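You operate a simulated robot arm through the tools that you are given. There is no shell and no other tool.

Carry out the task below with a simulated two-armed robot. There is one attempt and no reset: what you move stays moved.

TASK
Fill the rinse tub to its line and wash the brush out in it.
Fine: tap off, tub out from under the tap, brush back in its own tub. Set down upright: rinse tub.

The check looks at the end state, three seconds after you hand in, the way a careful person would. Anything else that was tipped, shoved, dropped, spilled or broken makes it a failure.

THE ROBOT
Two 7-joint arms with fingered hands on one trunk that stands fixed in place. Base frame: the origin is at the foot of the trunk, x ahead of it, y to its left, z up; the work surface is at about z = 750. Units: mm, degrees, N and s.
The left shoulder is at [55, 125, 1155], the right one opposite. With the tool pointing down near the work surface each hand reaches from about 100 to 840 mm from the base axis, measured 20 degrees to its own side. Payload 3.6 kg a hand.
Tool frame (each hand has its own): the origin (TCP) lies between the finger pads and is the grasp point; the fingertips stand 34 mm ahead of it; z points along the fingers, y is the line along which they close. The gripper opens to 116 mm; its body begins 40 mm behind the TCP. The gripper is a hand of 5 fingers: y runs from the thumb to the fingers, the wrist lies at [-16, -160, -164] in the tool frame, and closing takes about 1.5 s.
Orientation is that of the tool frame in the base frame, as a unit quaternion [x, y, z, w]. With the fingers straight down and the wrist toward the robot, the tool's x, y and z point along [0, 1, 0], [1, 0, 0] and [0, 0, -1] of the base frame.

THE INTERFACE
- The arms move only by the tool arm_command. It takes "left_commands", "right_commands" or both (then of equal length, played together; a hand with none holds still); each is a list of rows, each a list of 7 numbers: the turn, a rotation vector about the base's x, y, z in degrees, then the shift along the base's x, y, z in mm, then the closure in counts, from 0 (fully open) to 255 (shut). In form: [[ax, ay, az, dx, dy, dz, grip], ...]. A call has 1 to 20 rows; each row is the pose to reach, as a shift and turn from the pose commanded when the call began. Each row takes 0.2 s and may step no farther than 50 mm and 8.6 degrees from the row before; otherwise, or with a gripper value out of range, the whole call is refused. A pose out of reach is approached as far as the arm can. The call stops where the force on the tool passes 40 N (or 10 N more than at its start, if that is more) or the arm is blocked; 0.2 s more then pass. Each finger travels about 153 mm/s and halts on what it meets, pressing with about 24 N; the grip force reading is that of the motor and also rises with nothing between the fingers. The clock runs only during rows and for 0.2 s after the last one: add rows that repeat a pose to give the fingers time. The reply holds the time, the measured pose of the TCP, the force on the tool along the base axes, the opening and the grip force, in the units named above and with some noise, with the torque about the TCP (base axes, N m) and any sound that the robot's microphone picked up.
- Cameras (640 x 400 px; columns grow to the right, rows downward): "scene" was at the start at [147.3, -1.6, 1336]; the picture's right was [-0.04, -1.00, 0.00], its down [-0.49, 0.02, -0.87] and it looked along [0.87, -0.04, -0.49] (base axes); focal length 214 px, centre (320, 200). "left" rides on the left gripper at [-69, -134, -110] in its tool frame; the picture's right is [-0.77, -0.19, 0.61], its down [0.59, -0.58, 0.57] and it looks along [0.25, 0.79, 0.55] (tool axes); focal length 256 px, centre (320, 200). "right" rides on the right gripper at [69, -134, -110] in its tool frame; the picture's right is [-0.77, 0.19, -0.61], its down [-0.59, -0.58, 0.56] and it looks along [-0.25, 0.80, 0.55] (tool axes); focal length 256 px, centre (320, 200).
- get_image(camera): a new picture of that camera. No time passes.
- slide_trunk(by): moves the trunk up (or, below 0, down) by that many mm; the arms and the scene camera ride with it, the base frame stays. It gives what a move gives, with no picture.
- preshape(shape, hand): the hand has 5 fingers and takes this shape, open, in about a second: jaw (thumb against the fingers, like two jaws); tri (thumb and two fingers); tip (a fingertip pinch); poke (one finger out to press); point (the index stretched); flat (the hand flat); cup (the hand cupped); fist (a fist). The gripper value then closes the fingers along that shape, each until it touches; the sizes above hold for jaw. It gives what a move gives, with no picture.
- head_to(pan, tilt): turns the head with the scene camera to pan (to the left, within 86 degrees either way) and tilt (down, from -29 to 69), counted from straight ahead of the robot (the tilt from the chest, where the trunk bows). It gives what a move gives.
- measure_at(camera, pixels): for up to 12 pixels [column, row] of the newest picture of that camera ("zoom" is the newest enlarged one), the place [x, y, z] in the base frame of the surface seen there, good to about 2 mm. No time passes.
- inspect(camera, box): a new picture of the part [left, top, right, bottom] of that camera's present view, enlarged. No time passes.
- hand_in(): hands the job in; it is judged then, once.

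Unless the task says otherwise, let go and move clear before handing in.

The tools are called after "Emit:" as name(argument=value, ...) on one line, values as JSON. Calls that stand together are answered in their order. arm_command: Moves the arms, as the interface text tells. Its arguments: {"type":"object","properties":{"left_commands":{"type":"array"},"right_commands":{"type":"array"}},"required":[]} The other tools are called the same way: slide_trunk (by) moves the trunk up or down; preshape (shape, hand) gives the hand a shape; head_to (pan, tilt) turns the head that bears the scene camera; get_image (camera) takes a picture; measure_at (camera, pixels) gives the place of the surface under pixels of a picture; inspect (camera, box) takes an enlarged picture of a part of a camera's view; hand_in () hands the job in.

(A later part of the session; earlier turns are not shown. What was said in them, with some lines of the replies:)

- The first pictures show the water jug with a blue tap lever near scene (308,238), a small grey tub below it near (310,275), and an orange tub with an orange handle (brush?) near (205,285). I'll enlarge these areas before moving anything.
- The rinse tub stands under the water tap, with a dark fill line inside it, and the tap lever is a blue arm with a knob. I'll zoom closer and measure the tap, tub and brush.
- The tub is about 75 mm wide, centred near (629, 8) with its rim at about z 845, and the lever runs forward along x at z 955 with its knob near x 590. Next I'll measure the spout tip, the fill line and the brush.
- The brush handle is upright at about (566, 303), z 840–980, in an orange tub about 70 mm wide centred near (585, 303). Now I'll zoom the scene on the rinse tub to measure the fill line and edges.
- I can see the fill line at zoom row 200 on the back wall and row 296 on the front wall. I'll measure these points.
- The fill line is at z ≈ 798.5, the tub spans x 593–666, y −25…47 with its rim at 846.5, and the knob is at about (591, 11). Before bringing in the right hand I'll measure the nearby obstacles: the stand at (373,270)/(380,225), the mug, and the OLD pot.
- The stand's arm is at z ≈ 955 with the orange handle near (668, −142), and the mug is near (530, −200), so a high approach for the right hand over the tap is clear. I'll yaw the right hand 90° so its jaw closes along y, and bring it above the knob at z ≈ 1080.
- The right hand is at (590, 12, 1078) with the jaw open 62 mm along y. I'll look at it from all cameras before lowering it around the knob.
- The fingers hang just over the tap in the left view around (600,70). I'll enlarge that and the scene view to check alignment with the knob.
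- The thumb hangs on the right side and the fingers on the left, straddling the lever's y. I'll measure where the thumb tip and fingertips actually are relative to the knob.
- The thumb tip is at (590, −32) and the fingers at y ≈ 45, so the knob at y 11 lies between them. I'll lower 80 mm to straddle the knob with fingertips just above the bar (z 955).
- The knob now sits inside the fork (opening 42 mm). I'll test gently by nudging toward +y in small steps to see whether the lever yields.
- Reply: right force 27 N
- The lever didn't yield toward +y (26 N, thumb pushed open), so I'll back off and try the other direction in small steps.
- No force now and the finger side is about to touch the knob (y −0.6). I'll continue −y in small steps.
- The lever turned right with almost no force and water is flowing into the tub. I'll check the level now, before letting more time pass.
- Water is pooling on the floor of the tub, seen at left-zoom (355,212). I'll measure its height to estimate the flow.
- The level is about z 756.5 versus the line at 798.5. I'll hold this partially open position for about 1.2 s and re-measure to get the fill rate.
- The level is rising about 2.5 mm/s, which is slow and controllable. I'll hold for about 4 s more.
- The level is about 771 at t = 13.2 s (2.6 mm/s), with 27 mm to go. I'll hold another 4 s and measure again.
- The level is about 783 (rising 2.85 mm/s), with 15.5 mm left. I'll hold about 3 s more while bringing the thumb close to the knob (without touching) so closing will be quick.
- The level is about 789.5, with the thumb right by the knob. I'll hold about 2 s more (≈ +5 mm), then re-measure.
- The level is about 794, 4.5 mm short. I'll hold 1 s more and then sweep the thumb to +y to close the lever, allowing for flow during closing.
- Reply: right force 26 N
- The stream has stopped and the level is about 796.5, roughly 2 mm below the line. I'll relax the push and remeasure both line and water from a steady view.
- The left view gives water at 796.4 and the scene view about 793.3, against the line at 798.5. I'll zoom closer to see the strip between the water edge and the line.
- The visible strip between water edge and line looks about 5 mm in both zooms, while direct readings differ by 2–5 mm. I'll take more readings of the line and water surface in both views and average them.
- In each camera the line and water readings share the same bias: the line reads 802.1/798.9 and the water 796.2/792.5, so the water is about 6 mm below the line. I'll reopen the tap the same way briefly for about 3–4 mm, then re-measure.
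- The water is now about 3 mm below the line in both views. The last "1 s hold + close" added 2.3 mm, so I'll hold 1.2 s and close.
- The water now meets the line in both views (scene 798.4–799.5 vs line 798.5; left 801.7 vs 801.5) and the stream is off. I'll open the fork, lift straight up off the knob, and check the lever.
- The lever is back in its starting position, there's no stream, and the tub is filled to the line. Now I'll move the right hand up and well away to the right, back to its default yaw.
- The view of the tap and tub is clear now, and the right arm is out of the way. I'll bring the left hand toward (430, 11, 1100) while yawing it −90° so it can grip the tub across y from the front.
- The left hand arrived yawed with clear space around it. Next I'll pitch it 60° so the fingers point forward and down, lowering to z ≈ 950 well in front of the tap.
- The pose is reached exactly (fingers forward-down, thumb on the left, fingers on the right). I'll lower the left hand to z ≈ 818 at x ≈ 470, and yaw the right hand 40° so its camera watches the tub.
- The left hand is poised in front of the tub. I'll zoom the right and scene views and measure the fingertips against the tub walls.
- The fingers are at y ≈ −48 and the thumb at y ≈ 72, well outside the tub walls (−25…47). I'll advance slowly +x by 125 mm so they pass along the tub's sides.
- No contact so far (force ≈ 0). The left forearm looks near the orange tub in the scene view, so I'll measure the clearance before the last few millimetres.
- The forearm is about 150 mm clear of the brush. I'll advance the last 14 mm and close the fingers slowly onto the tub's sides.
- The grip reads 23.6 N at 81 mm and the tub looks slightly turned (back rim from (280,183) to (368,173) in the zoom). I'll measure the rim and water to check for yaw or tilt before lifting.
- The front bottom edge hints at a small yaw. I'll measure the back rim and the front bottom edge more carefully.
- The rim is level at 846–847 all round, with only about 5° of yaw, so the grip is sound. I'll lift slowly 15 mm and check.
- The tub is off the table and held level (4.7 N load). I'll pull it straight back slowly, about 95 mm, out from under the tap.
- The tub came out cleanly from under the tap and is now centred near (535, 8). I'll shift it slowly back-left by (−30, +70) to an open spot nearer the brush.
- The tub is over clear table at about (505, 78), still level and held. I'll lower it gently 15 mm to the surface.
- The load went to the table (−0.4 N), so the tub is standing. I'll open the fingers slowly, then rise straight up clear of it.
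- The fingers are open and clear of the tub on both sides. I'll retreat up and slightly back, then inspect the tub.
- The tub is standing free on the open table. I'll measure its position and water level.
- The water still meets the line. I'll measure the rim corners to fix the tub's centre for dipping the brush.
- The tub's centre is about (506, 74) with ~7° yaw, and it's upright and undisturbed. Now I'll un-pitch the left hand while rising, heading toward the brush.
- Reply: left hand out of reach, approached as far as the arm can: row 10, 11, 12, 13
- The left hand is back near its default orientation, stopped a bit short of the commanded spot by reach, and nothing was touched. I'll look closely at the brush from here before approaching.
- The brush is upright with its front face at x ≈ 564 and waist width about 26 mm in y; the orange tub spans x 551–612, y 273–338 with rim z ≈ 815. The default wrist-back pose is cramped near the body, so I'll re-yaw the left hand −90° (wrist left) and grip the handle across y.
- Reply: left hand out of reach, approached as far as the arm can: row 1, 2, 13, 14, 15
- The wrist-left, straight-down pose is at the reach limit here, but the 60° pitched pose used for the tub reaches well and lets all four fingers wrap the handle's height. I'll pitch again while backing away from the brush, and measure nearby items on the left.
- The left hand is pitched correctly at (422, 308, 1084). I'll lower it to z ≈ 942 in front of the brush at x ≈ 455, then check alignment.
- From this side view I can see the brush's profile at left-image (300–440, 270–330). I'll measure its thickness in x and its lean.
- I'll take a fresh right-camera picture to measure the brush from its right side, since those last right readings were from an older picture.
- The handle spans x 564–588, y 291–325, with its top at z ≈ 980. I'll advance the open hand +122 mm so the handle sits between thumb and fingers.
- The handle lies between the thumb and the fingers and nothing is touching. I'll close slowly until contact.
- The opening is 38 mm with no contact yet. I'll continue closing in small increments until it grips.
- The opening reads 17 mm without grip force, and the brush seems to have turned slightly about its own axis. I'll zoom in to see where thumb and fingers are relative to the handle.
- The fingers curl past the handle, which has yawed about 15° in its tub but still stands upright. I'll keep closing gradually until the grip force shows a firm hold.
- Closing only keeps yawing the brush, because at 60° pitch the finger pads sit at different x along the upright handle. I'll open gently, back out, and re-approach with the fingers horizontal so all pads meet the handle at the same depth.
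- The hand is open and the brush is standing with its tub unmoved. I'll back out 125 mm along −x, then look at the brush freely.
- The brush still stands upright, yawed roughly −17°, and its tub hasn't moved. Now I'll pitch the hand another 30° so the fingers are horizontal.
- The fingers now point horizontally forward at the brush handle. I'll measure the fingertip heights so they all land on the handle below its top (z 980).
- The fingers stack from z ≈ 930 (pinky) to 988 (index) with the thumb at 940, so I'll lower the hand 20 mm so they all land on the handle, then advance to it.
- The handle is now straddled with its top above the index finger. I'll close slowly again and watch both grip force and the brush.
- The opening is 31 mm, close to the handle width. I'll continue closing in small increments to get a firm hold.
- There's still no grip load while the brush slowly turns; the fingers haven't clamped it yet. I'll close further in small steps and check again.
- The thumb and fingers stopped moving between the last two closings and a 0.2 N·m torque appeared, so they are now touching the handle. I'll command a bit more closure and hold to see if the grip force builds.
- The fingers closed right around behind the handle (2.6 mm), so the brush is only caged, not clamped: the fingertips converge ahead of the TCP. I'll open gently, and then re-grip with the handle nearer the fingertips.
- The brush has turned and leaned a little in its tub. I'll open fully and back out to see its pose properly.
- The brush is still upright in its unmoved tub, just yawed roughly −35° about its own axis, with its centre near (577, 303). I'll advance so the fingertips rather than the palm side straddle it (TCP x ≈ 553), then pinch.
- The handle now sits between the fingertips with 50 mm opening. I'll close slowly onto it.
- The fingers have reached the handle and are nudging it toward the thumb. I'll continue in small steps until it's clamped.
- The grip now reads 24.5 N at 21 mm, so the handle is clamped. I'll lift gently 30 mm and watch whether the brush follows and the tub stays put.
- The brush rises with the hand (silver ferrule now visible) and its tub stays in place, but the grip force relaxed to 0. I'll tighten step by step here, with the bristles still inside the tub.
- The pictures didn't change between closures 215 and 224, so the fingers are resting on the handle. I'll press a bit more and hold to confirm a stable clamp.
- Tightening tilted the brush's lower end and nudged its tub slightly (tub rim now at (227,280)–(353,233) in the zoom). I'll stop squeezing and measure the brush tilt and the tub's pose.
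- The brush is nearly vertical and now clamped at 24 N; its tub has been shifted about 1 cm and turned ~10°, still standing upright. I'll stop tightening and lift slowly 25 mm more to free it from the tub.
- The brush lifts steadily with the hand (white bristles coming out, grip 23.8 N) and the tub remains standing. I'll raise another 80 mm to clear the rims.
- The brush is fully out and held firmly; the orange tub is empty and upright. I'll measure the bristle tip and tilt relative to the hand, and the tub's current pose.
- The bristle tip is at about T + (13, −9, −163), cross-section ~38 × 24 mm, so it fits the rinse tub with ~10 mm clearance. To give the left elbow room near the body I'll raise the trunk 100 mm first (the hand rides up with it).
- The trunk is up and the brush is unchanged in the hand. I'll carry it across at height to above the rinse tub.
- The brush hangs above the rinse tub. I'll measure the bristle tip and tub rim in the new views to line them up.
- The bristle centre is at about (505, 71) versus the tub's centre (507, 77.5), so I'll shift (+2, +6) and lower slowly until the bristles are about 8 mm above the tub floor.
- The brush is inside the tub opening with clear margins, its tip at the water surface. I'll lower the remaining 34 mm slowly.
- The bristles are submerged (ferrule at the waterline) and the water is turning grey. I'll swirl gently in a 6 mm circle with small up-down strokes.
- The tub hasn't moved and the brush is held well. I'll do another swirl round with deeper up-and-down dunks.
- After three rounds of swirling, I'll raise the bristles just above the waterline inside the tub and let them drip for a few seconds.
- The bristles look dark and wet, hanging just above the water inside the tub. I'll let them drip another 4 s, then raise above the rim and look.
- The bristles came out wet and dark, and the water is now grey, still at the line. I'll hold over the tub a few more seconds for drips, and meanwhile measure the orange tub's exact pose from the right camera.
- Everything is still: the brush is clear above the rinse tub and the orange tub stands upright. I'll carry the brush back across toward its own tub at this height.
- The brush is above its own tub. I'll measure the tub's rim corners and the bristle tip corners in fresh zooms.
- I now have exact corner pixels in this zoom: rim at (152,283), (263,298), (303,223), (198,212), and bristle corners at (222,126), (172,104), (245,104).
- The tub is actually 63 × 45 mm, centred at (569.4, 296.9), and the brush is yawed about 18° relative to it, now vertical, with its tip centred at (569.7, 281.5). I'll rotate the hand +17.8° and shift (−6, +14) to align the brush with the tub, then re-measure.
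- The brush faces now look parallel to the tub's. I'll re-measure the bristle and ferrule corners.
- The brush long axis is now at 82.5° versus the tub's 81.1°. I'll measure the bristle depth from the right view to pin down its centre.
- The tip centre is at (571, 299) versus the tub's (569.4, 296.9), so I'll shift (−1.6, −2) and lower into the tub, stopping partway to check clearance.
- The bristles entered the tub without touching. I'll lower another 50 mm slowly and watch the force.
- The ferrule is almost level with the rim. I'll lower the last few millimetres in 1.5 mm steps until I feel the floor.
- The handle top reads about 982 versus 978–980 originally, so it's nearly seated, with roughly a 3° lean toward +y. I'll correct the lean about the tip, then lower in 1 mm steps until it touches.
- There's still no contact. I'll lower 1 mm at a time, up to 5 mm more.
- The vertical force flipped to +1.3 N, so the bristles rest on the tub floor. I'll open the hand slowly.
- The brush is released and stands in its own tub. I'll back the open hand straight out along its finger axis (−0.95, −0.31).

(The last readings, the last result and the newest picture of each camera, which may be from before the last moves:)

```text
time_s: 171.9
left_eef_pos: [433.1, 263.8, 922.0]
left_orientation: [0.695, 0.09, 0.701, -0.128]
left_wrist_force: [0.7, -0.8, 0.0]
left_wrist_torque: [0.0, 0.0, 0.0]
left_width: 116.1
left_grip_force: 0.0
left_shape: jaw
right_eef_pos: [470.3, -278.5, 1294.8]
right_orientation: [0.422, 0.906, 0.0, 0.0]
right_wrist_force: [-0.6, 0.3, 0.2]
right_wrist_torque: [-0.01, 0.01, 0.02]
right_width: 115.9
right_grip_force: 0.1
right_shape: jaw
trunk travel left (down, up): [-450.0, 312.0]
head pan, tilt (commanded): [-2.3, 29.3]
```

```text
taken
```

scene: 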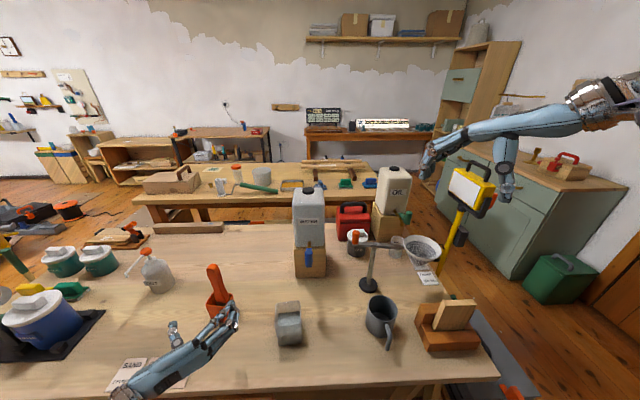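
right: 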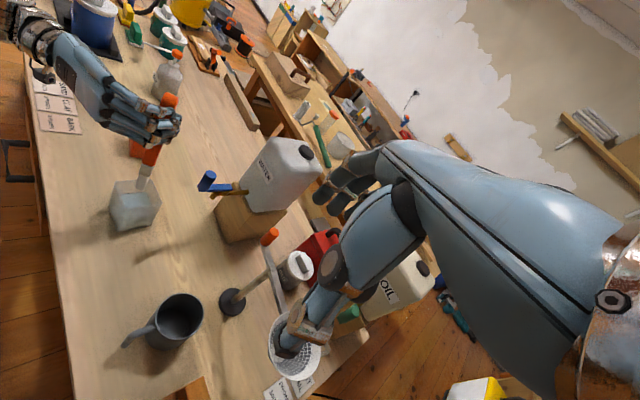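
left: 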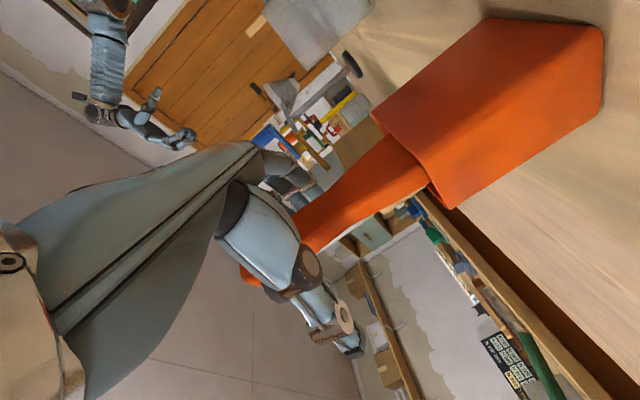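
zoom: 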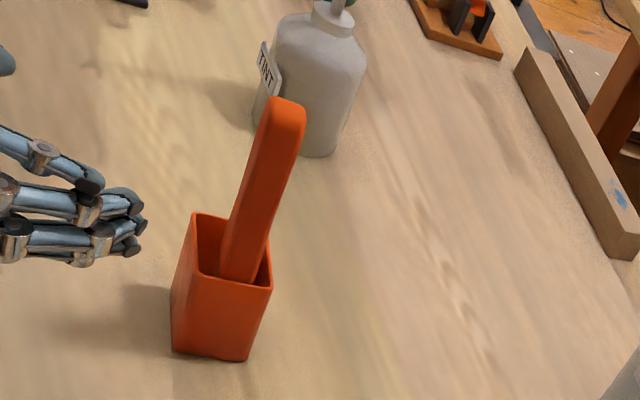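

The brush stands upright in its own tub and the rinse tub is undisturbed. I'll raise the left hand well clear before the final checks.

Emit:
arm_command(left_commands=[[0, 0, 0, -5, 0, 10, 0], [0, 0, 0, -10, 0, 25, 0], [0, 0, 0, -15, 5, 45, 0], [0, 0, 0, -20, 10, 70, 0], [0, 0, 0, -20, 20, 95, 0], [0, 0, 0, -20, 30, 120, 0], [0, 0, 0, -20, 45, 145, 0], [0, 0, 0, -20, 60, 170, 0], [0, 0, 0, -20, 80, 190, 0], [0, 0, 0, -20, 100, 210, 0]])

Emit:
get_image(camera="scene")

Emit:
inspect(camera="scene", box=[190, 240, 320, 350])

Emit:
inspect(camera="right", box=[60, 60, 260, 260])

```text
time_s: 174.1
left_eef_pos: [415.0, 365.3, 1130.9]
left_orientation: [0.696, 0.091, 0.701, -0.127]
left_wrist_force: [0.2, 0.6, -0.1]
left_wrist_torque: [0.01, 0.02, -0.02]
left_width: 115.8
left_grip_force: 0.0
left_shape: jaw
right_eef_pos: [472.1, -278.4, 1294.8]
right_orientation: [0.422, 0.907, -0.001, 0.0]
right_wrist_force: [-0.6, -0.3, 0.3]
right_wrist_torque: [-0.02, 0.03, 0.01]
right_width: 116.0
right_grip_force: 0.0
right_shape: jaw
trunk travel left (down, up): [-450.0, 312.0]
head pan, tilt (commanded): [-2.3, 29.3]
```

```text
taken
```

scene: 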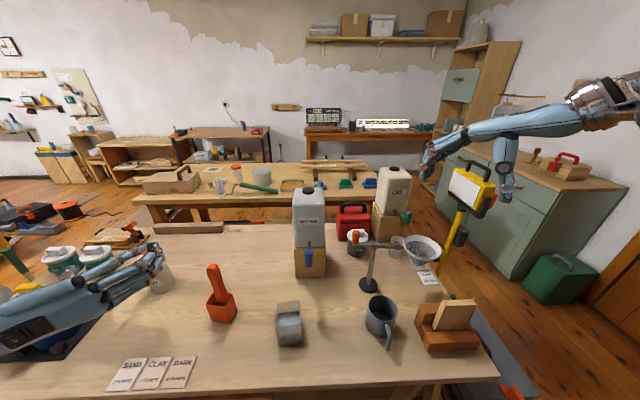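

```text
3.64 times, centred on (255, 295) of scene
```

zoom: 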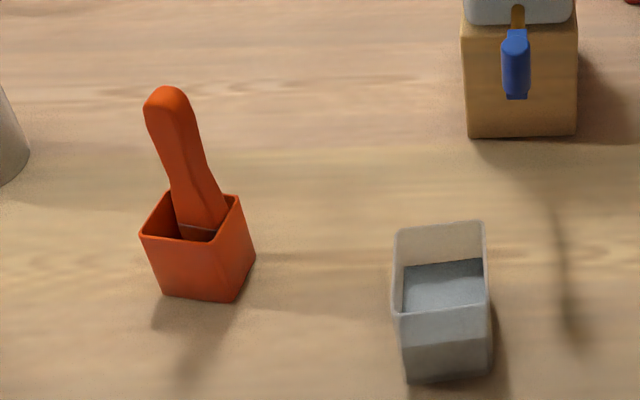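

```text
2.00 times, centred on (160, 160) of right
```

zoom: 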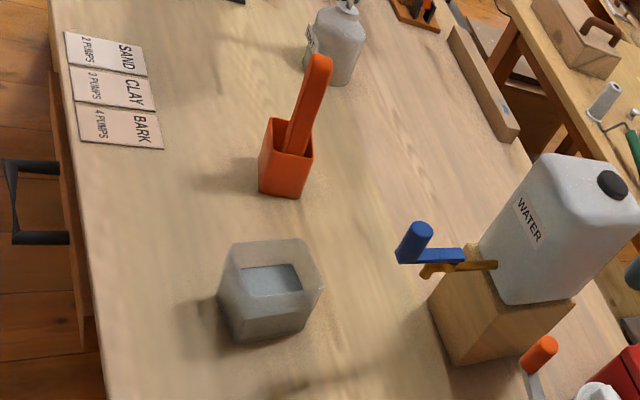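

All items look in place: tap closed, rinse tub clear of it, brush in its tub. I'll check the water level against the line and look for any drips on the table.

Emit:
inspect(camera="scene", box=[270, 295, 306, 330])

Emit:
measure_at(camera="zoom", pixels=[[300, 165], [250, 172], [360, 156], [270, 215], [320, 200], [370, 190], [300, 240], [350, 225], [300, 185], [260, 195], [380, 175], [330, 260]])

Emit:
inspect(camera="scene", box=[200, 250, 360, 400])

```text
11.43 times, centred on (288, 312) of scene
```

zoom: 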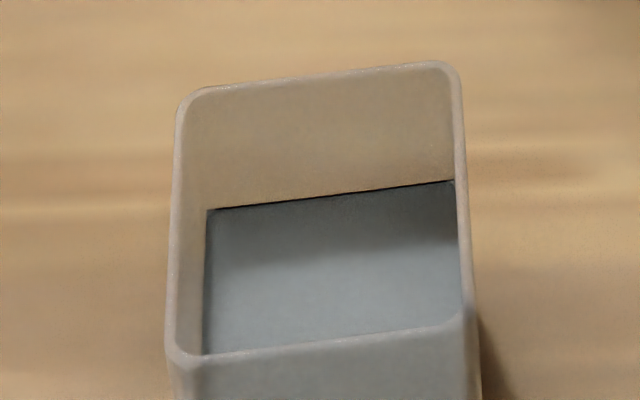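

```text
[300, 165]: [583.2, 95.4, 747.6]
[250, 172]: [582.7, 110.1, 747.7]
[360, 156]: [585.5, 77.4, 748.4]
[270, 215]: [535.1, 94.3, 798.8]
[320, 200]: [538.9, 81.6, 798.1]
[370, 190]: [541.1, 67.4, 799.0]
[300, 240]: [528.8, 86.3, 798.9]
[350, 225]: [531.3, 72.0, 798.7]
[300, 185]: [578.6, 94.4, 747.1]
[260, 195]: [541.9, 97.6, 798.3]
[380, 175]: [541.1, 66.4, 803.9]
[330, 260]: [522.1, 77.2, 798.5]
```

```text
2.67 times, centred on (280, 325) of scene
```

zoom: 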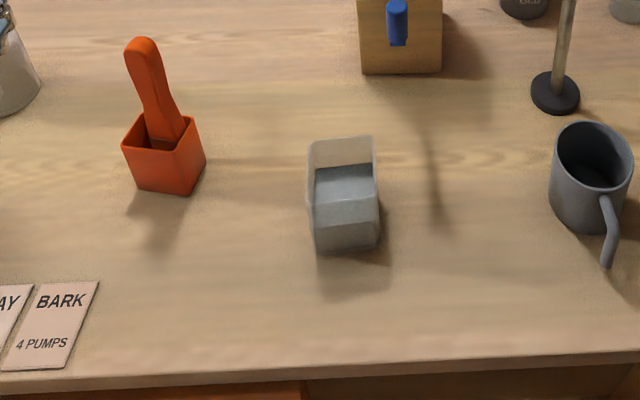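

The water reads 798.7 against the 798.5 line and there are no spills. I'll make one last check that the tap lever is back at its exact closed position and the brush tub is steady.

Emit:
inspect(camera="scene", box=[280, 230, 340, 290])

Emit:
measure_at(camera="zoom", pixels=[[310, 120], [310, 140], [300, 180], [320, 180], [310, 200], [310, 170]])

Emit:
inspect(camera="right", box=[180, 130, 320, 250])

Emit:
inspect(camera="scene", box=[195, 255, 250, 330])

Emit:
measure_at(camera="zoom", pixels=[[255, 80], [240, 60], [290, 160], [310, 180], [265, 200], [230, 218], [325, 230], [355, 165], [250, 165]])

```text
6.67 times, centred on (310, 260) of scene
```

zoom: 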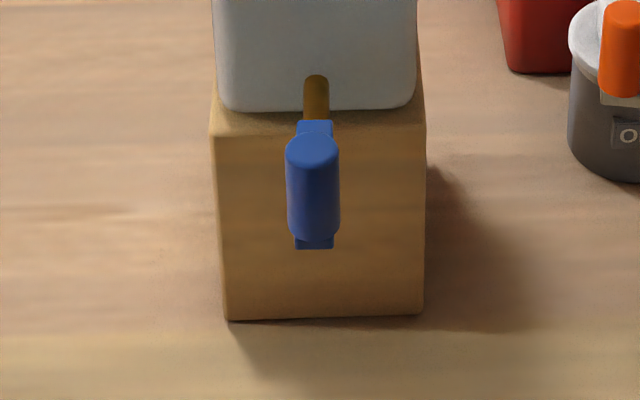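

```text
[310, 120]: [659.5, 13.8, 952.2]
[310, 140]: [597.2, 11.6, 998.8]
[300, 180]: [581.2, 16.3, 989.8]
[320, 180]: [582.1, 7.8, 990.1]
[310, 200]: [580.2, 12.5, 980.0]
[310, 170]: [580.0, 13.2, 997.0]
```

```text
3.33 times, centred on (250, 190) of right
```

zoom: 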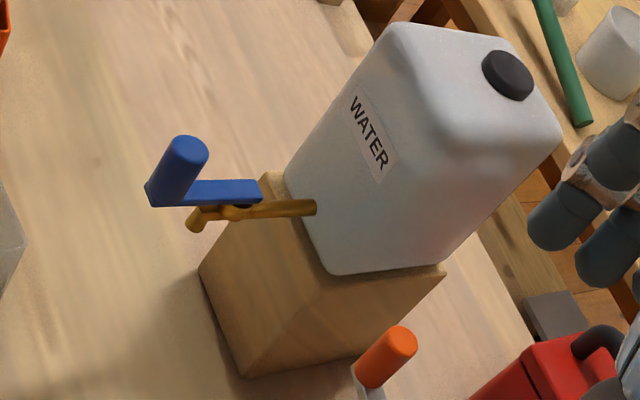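

```text
5.33 times, centred on (222, 292) of scene
```

zoom: 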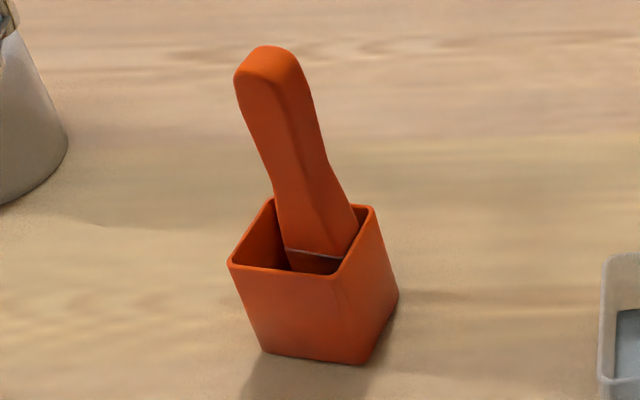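

```text
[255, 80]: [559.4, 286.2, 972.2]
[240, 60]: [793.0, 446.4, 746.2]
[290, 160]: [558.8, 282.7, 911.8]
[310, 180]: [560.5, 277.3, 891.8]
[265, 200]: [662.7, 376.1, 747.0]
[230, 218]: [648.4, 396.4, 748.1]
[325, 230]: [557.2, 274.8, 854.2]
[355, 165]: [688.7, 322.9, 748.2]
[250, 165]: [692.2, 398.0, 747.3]
```

The tap lever is straight out at y ≈ 12, its closed position, with no flow. The rinse tub stands upright clear of the tap, with water at its line. The brush is upright in its own tub, which I nudged about 1 cm and turned about 9° while gripping the brush. Both hands are clear, so I'm handing in.

Emit:
hand_in()

```text
The job is handed in.
```

I filled the rinse tub to its line and washed the brush out in it. The job is handed in, but I haven't seen the verdict.

- **Tap:** off, with the lever back at its starting position and no drip seen.
- **Rinse tub:** upright on open table, clear of the tap, with the water within about 1 mm of the line. I saw no spills on the table.
- **Brush:** swirled in the water for about 12 seconds, left to drip over the tub, then put back upright in its own tub. The bristles were dark and wet, and the water turned grey.

**Brush tub moved:** while gripping the brush I pushed its orange tub about 1 cm and turned it about 9°. I left it there rather than risk disturbing it again. It is still upright, but the check could count it as shoved.
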